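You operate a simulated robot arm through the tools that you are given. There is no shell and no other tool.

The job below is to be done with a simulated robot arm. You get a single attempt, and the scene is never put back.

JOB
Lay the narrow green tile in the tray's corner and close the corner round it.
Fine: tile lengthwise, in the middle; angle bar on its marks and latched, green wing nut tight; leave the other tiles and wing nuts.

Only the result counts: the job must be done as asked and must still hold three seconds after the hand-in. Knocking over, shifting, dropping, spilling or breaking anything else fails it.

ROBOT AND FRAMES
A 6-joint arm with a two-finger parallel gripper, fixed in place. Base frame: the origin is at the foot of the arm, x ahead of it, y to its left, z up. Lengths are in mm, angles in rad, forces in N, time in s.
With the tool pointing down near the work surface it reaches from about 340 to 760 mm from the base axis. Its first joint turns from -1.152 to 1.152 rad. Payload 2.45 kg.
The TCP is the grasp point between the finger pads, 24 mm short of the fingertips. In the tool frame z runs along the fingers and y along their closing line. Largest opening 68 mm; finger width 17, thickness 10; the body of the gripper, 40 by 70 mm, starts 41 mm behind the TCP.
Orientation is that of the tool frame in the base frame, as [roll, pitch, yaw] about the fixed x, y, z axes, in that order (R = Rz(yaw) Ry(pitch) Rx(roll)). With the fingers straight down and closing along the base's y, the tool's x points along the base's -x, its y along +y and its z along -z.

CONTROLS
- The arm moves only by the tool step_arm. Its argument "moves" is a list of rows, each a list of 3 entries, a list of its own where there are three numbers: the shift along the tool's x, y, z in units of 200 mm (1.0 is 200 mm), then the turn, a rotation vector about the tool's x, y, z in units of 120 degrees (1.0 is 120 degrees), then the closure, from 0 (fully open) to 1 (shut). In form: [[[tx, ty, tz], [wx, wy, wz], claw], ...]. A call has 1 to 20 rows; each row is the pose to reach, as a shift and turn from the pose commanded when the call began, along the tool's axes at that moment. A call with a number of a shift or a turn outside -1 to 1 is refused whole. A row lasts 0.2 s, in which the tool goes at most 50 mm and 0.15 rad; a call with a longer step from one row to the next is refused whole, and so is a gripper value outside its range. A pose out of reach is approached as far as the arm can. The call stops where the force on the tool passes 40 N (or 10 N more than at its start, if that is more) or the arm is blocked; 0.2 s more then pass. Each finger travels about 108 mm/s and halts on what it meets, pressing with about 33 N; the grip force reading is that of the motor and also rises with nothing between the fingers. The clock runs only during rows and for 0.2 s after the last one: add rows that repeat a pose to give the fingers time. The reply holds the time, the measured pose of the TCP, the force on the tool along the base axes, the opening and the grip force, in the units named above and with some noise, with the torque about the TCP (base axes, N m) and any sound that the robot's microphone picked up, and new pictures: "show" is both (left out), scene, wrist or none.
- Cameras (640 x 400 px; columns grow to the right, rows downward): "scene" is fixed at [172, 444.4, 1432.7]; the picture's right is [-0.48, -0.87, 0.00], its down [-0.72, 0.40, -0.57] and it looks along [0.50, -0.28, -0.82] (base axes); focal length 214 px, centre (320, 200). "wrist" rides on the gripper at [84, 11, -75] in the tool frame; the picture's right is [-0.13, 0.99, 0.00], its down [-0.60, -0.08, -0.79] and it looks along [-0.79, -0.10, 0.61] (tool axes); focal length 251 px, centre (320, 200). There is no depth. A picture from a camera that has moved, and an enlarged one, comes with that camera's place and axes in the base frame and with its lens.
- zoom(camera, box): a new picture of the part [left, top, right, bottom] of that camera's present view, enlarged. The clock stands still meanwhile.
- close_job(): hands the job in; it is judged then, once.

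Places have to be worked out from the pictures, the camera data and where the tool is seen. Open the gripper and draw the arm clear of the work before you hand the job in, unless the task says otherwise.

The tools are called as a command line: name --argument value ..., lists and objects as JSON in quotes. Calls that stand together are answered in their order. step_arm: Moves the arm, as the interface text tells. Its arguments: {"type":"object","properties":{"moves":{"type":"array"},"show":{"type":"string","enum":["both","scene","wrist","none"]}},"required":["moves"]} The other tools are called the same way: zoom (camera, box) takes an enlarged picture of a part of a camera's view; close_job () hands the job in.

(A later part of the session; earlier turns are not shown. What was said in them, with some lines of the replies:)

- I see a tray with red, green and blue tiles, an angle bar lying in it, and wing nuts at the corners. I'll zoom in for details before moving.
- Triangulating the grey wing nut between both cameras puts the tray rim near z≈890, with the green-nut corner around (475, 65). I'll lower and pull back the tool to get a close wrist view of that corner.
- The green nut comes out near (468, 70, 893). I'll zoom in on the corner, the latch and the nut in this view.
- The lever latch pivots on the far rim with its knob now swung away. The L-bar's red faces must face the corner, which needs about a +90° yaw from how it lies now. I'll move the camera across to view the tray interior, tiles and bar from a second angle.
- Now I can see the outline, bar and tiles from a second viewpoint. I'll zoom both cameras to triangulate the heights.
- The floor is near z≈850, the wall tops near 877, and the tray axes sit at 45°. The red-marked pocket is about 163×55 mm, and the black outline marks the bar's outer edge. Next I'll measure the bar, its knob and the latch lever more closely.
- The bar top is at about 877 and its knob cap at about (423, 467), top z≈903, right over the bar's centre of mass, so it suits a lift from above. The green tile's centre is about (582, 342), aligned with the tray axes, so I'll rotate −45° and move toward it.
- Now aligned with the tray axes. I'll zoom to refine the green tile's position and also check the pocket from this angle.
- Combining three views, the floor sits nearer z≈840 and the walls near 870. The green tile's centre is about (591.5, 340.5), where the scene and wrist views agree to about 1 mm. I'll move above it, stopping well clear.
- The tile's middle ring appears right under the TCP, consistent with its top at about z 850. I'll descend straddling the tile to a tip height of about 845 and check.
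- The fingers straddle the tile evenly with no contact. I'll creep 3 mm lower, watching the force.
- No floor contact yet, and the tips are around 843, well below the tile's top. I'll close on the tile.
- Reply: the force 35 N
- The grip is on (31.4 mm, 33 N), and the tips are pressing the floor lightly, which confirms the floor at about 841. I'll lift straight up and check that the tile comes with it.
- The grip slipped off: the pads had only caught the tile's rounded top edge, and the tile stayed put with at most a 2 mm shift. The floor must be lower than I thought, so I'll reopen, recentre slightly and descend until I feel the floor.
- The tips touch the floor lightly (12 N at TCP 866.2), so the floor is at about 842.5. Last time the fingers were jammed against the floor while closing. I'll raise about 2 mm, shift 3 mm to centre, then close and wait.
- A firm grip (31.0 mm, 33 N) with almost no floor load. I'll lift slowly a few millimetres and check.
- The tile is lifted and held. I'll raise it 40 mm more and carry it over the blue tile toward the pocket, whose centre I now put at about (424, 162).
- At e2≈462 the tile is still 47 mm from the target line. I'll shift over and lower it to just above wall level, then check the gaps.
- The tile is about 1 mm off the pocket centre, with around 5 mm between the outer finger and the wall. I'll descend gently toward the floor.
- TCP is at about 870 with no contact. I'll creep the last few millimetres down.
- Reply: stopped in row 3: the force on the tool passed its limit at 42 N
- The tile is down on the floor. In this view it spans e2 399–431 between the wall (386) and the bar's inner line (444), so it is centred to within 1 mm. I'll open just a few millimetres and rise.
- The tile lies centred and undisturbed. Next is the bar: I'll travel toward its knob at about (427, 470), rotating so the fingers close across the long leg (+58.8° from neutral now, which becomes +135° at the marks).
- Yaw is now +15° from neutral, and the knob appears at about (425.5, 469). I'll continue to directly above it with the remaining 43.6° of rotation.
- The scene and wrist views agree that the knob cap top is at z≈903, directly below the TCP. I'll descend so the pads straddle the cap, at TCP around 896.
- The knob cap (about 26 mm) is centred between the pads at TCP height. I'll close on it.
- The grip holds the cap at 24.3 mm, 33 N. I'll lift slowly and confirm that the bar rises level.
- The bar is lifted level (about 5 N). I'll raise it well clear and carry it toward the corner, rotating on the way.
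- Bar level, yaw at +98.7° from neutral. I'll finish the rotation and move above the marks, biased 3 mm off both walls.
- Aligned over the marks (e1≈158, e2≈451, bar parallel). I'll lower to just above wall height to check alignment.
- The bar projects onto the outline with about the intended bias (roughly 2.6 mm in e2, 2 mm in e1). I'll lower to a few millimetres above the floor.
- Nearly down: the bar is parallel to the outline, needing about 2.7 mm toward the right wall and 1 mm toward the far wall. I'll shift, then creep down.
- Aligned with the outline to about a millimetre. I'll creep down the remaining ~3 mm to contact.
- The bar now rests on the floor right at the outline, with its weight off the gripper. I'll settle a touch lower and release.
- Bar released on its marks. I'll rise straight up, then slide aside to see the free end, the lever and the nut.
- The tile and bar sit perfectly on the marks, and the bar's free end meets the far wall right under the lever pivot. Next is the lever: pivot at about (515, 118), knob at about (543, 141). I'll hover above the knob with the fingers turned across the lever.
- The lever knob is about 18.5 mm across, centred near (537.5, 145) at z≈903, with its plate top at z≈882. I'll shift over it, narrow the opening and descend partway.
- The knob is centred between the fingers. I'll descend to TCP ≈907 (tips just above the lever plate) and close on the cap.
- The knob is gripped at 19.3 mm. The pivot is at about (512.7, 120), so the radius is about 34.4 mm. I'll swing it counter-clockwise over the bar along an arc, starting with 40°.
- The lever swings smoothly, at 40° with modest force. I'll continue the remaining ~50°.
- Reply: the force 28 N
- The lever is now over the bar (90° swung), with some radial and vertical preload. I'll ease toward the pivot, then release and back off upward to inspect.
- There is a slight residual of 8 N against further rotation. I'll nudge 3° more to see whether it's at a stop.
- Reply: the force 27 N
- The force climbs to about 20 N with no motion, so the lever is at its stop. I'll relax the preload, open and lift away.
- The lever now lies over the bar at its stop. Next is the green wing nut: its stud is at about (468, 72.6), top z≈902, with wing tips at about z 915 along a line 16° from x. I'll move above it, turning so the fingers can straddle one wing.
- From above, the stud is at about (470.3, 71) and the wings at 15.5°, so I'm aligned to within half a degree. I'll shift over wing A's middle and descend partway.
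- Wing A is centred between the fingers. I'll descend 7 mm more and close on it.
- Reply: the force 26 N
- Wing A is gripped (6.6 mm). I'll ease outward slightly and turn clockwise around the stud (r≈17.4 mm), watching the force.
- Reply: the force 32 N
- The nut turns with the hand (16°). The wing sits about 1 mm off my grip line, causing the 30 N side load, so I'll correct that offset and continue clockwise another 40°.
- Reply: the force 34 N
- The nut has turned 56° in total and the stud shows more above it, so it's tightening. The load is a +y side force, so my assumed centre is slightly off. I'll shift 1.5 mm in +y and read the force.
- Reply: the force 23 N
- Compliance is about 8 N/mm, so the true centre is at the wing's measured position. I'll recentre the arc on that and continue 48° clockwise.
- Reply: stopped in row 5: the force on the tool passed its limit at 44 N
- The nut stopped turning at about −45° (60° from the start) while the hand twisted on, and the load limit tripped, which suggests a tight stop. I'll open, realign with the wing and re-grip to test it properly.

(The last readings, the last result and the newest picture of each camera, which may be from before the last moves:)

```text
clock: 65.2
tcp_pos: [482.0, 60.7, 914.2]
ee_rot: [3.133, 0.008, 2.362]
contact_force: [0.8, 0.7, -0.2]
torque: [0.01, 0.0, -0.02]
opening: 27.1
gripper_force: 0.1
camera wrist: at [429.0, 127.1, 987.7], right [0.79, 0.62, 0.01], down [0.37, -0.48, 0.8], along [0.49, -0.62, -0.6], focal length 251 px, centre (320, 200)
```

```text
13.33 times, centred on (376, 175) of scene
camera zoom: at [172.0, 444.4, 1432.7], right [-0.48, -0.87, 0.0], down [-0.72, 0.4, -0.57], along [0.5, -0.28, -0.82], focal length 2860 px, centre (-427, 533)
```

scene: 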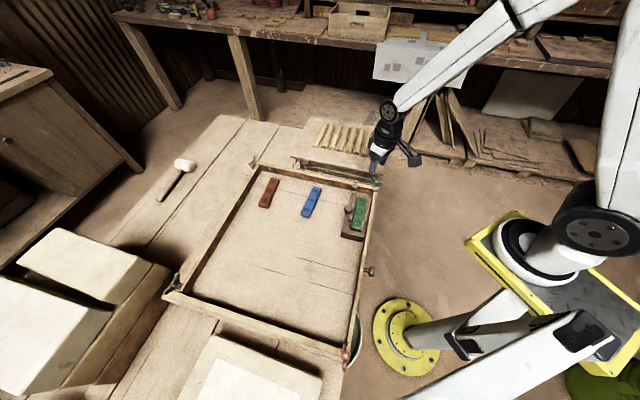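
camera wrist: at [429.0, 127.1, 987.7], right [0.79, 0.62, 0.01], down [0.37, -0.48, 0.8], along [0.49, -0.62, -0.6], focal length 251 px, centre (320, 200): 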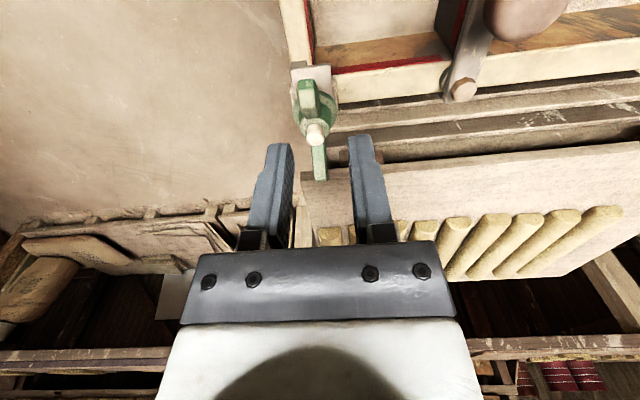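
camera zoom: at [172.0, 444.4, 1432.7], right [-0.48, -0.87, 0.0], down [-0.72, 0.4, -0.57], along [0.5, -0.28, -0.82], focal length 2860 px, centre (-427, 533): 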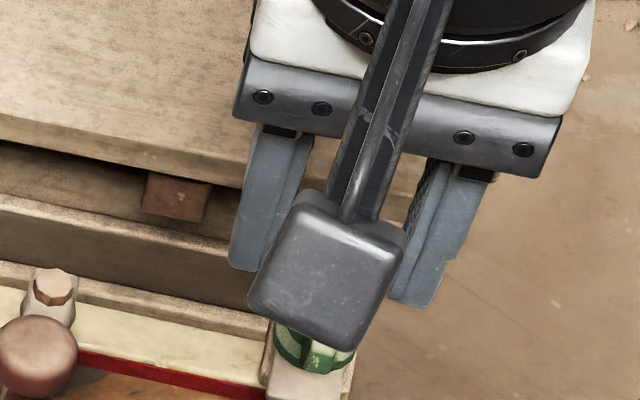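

The wing is well aligned and centred again. I'll close and apply a clockwise push in small steps to see whether the nut moves.

step_arm --moves '[[[0, 0, 0], [0, 0, 0], 0.8], [[0, 0, 0], [0, 0, 0], 1.0], [[0, 0, 0], [0, 0, 0], 1.0], [[0, 0, 0], [0, 0, 0], 1.0]]' --show "none"

step_arm --moves '[[[0.0003, -0.0072, 0], [0, 0, 0.0417], 1.0], [[0.00125, -0.0143, 0], [0, 0, 0.0833], 1.0], [[0.00125, -0.0143, 0], [0, 0, 0.0833], 1.0]]' --show "wrist"

zoom --camera "wrist" --box '[224, 80, 416, 200]'

```text
clock: 66.2
tcp_pos: [481.7, 58.4, 914.1]
ee_rot: [3.135, 0.007, 2.361]
contact_force: [7.4, -16.1, -1.3]
torque: [-0.82, -0.1, 0.12]
opening: 6.3
gripper_force: 28.9
```

```text
clock: 67.0
tcp_pos: [480.6, 59.1, 914.9]
ee_rot: [3.127, 0.008, 2.187]
contact_force: [25.4, 0.3, -21.7]
torque: [-0.58, -0.34, 0.54]
opening: 8.7
gripper_force: 30.5
camera wrist: at [441.7, 133.5, 987.8], right [0.88, 0.47, 0.01], down [0.27, -0.54, 0.8], along [0.38, -0.7, -0.6], focal length 251 px, centre (320, 200)
```

wrist: 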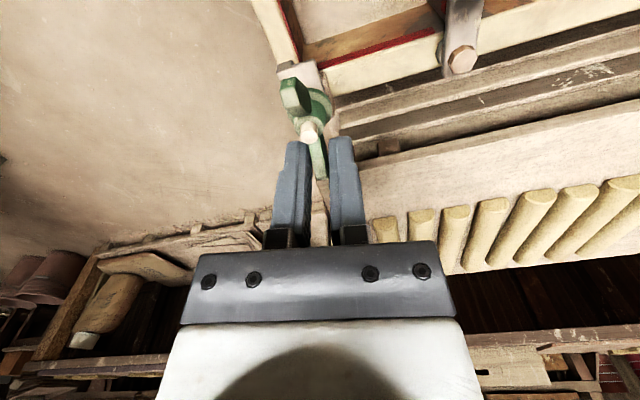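

```text
3.33 times, centred on (320, 140) of wrist
camera zoom: at [441.7, 133.5, 987.8], right [0.88, 0.47, 0.01], down [0.27, -0.54, 0.8], along [0.38, -0.7, -0.6], focal length 838 px, centre (320, 400)
```

zoom: 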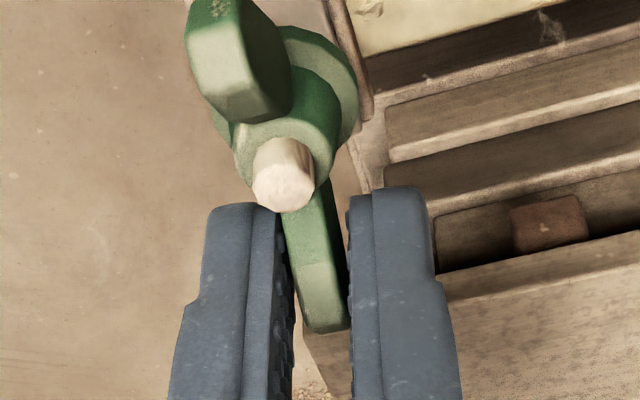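

The nut resists roughly 0.9 N·m without moving, and its wings lie parallel to the tray wall, so it's tight. I'll open straight from here without turning it back, and lift off.

step_arm --moves '[[[0, 0, 0], [0, 0, 0], 0.8], [[0, 0, 0], [0, 0, 0], 0.6], [[0, 0, 0], [0, 0, 0], 0.5], [[0, 0, -0.05], [0, 0, 0], 0.5], [[0, 0, -0.2], [0, 0, 0], 0.5], [[0, 0, -0.4], [0, 0, 0], 0.5], [[0.1, 0, -0.6], [0, 0, 0], 0.5]]'

zoom --camera "wrist" --box '[224, 0, 416, 120]'

zoom --camera "scene" --box '[320, 155, 400, 205]'

```text
clock: 68.6
tcp_pos: [465.7, 74.1, 1033.6]
ee_rot: [3.135, 0.008, 2.187]
contact_force: [0.3, 0.1, 0.6]
torque: [0.0, -0.01, 0.01]
opening: 34.0
gripper_force: 0.1
camera wrist: at [426.8, 148.5, 1107.8], right [0.88, 0.47, 0.01], down [0.28, -0.54, 0.8], along [0.38, -0.7, -0.61], focal length 251 px, centre (320, 200)
```

scene: 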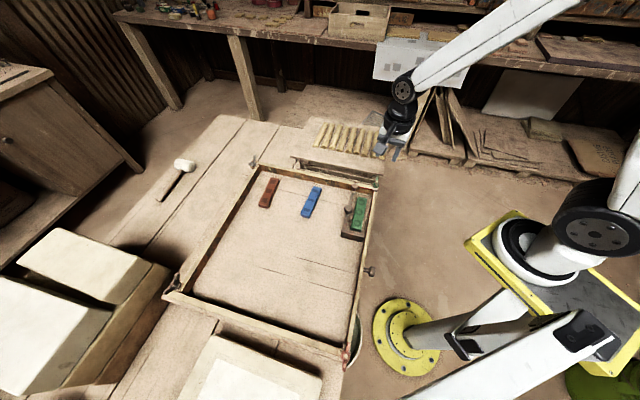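
wrist: 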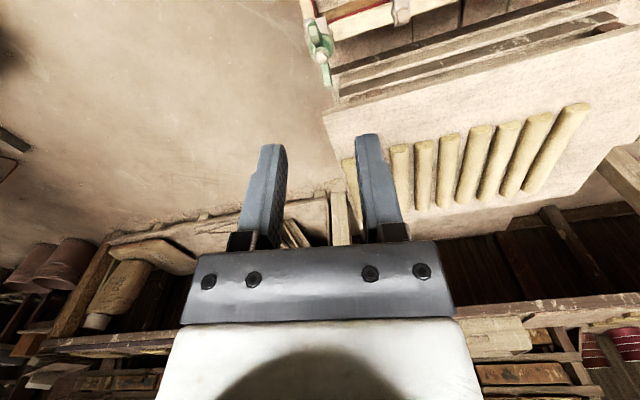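

```text
3.33 times, centred on (320, 60) of wrist
camera zoom: at [426.8, 148.5, 1107.8], right [0.88, 0.47, 0.01], down [0.28, -0.54, 0.8], along [0.38, -0.7, -0.61], focal length 838 px, centre (320, 667)
```

zoom: 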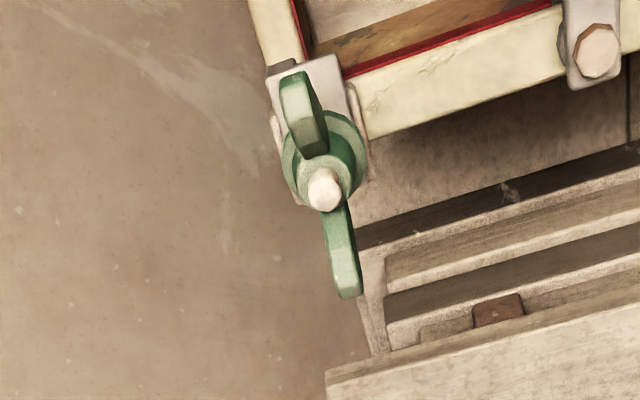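

```text
8.00 times, centred on (360, 180) of scene
camera zoom: at [172.0, 444.4, 1432.7], right [-0.48, -0.87, 0.0], down [-0.72, 0.4, -0.57], along [0.5, -0.28, -0.82], focal length 1716 px, centre (0, 360)
```

zoom: 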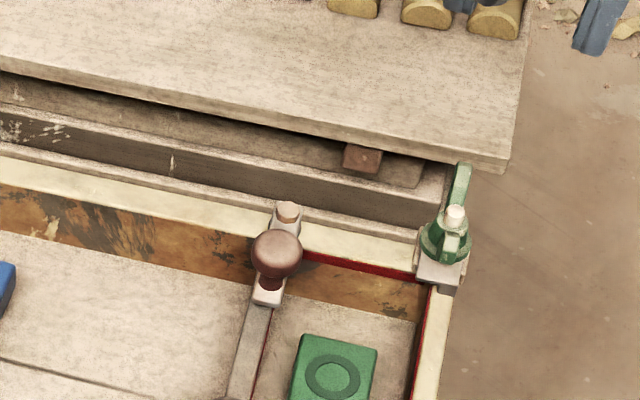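

The stud now stands clearly proud of the nut. I'll inspect the nut's seating, then the tile and bar once more.

zoom --camera "scene" --box '[364, 172, 388, 187]'

zoom --camera "scene" --box '[316, 175, 396, 245]'

zoom --camera "scene" --box '[240, 150, 272, 170]'

zoom --camera "scene" --box '[330, 340, 362, 360]'

zoom --camera "scene" --box '[162, 272, 194, 292]'

```text
16.00 times, centred on (376, 180) of scene
camera zoom: at [172.0, 444.4, 1432.7], right [-0.48, -0.87, 0.0], down [-0.72, 0.4, -0.57], along [0.5, -0.28, -0.82], focal length 3432 px, centre (-576, 528)
```

zoom: 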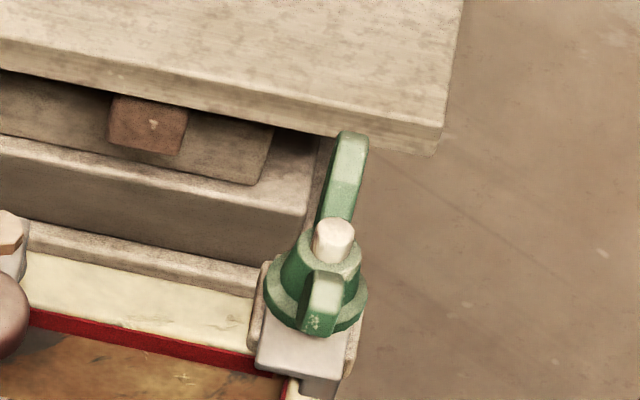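

```text
5.71 times, centred on (356, 210) of scene
camera zoom: at [172.0, 444.4, 1432.7], right [-0.48, -0.87, 0.0], down [-0.72, 0.4, -0.57], along [0.5, -0.28, -0.82], focal length 1226 px, centre (114, 143)
```

zoom: 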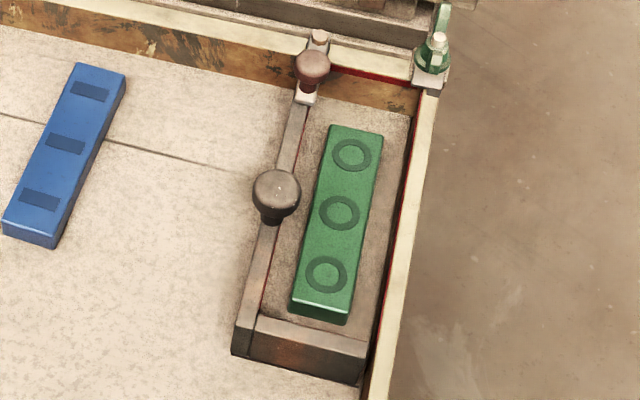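

```text
16.00 times, centred on (256, 160) of scene
camera zoom: at [172.0, 444.4, 1432.7], right [-0.48, -0.87, 0.0], down [-0.72, 0.4, -0.57], along [0.5, -0.28, -0.82], focal length 3432 px, centre (1344, 840)
```

zoom: 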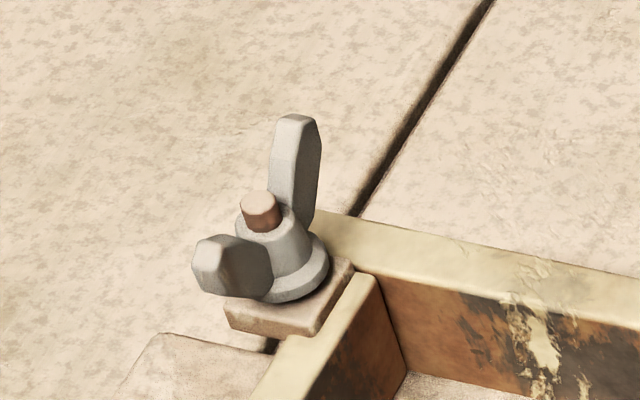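

```text
16.00 times, centred on (346, 350) of scene
camera zoom: at [172.0, 444.4, 1432.7], right [-0.48, -0.87, 0.0], down [-0.72, 0.4, -0.57], along [0.5, -0.28, -0.82], focal length 3432 px, centre (-96, -2200)
```

zoom: 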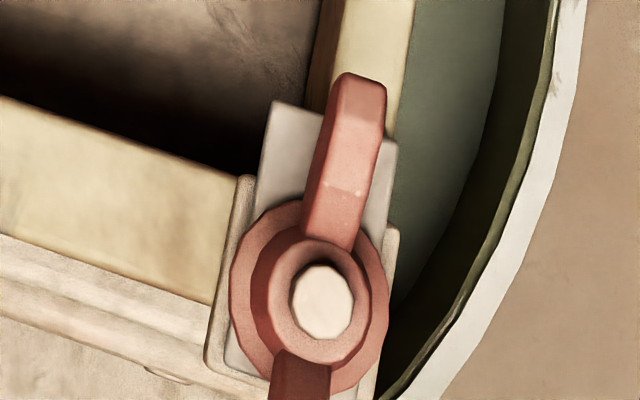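

```text
16.00 times, centred on (178, 282) of scene
camera zoom: at [172.0, 444.4, 1432.7], right [-0.48, -0.87, 0.0], down [-0.72, 0.4, -0.57], along [0.5, -0.28, -0.82], focal length 3432 px, centre (2592, -1112)
```

zoom: 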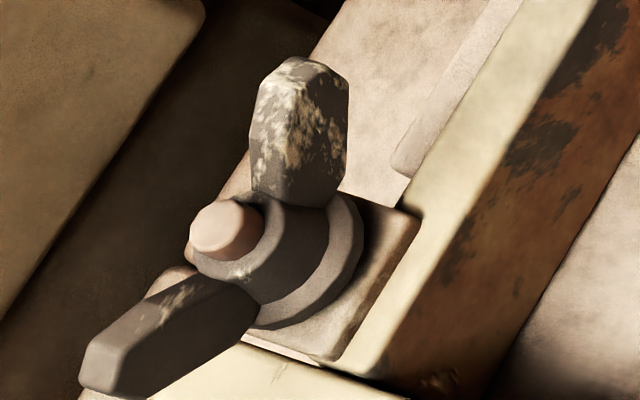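

Everything checks out. The tile is centred in the pocket (centre e1≈184, e2≈414 against about 185 and 414.7), and the bar is on its outline with the lever over it. The nut is seated and tight, and the other tiles and nuts are untouched. I'll open fully and draw the arm up and away.

step_arm --moves '[[[0, 0, -0.2], [0, 0, 0], 0.2], [[0, 0, -0.4], [0, 0, 0], 0], [[0, 0, -0.6], [0, 0, 0], 0], [[0, 0, -0.6], [0, 0, 0], 0]]'

zoom --camera "scene" --box '[240, 150, 400, 250]'

```text
clock: 69.6
tcp_pos: [463.4, 74.3, 1154.0]
ee_rot: [3.133, 0.004, 2.187]
contact_force: [-0.3, 0.7, -0.4]
torque: [-0.01, -0.01, 0.0]
opening: 67.9
gripper_force: 0.1
camera wrist: at [423.7, 149.8, 1227.7], right [0.88, 0.47, 0.01], down [0.28, -0.54, 0.8], along [0.38, -0.7, -0.61], focal length 251 px, centre (320, 200)
```

scene: 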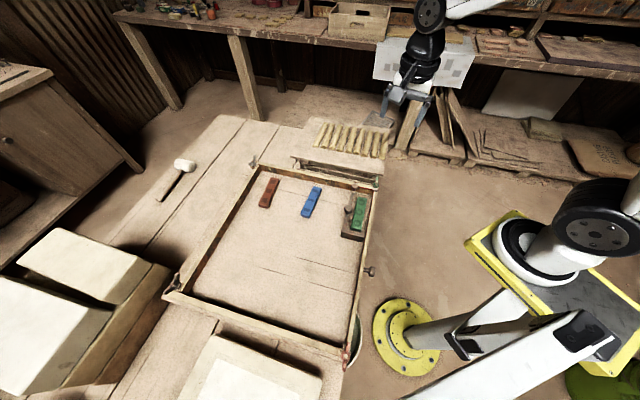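
wrist: 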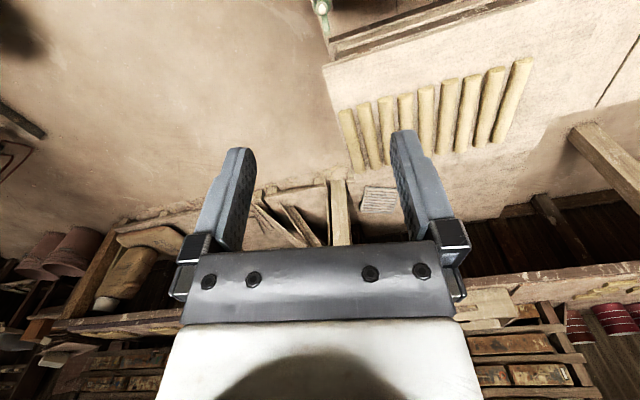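

```text
4.00 times, centred on (320, 200) of scene
camera zoom: at [172.0, 444.4, 1432.7], right [-0.48, -0.87, 0.0], down [-0.72, 0.4, -0.57], along [0.5, -0.28, -0.82], focal length 858 px, centre (320, 200)
```

zoom: 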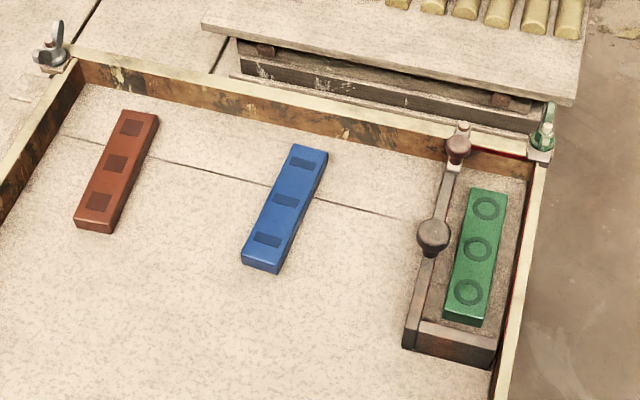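

The gripper is open and clear, and the final view shows the corner closed round the green tile with everything else in place. I'm handing the job in.

close_job

```text
The job is handed in.
```

The green tile is in the tray's corner and the corner is closed round it; I've handed the job in. No verdict came back with the hand-in, so these are my own last readings:

- **Tile:** it lies lengthwise in the corner pocket, about 1 mm off the centre by my measurements. My first grip slipped off and nudged the tile about 2 mm before I re-gripped and placed it.
- **Angle bar:** its outer edges sit on the black outline to within about 1 mm. The lever latch is swung over its free end to a stop. No click was heard, so "latched" rests on hitting that stop.
- **Green wing nut:** I turned it clockwise about 60° until it stopped. It then held against a further push of roughly 0.9 N·m without moving.
- **Everything else:** the red and blue tiles and the other wing nuts look untouched in the final picture. The gripper is open and the arm is clear of the tray.
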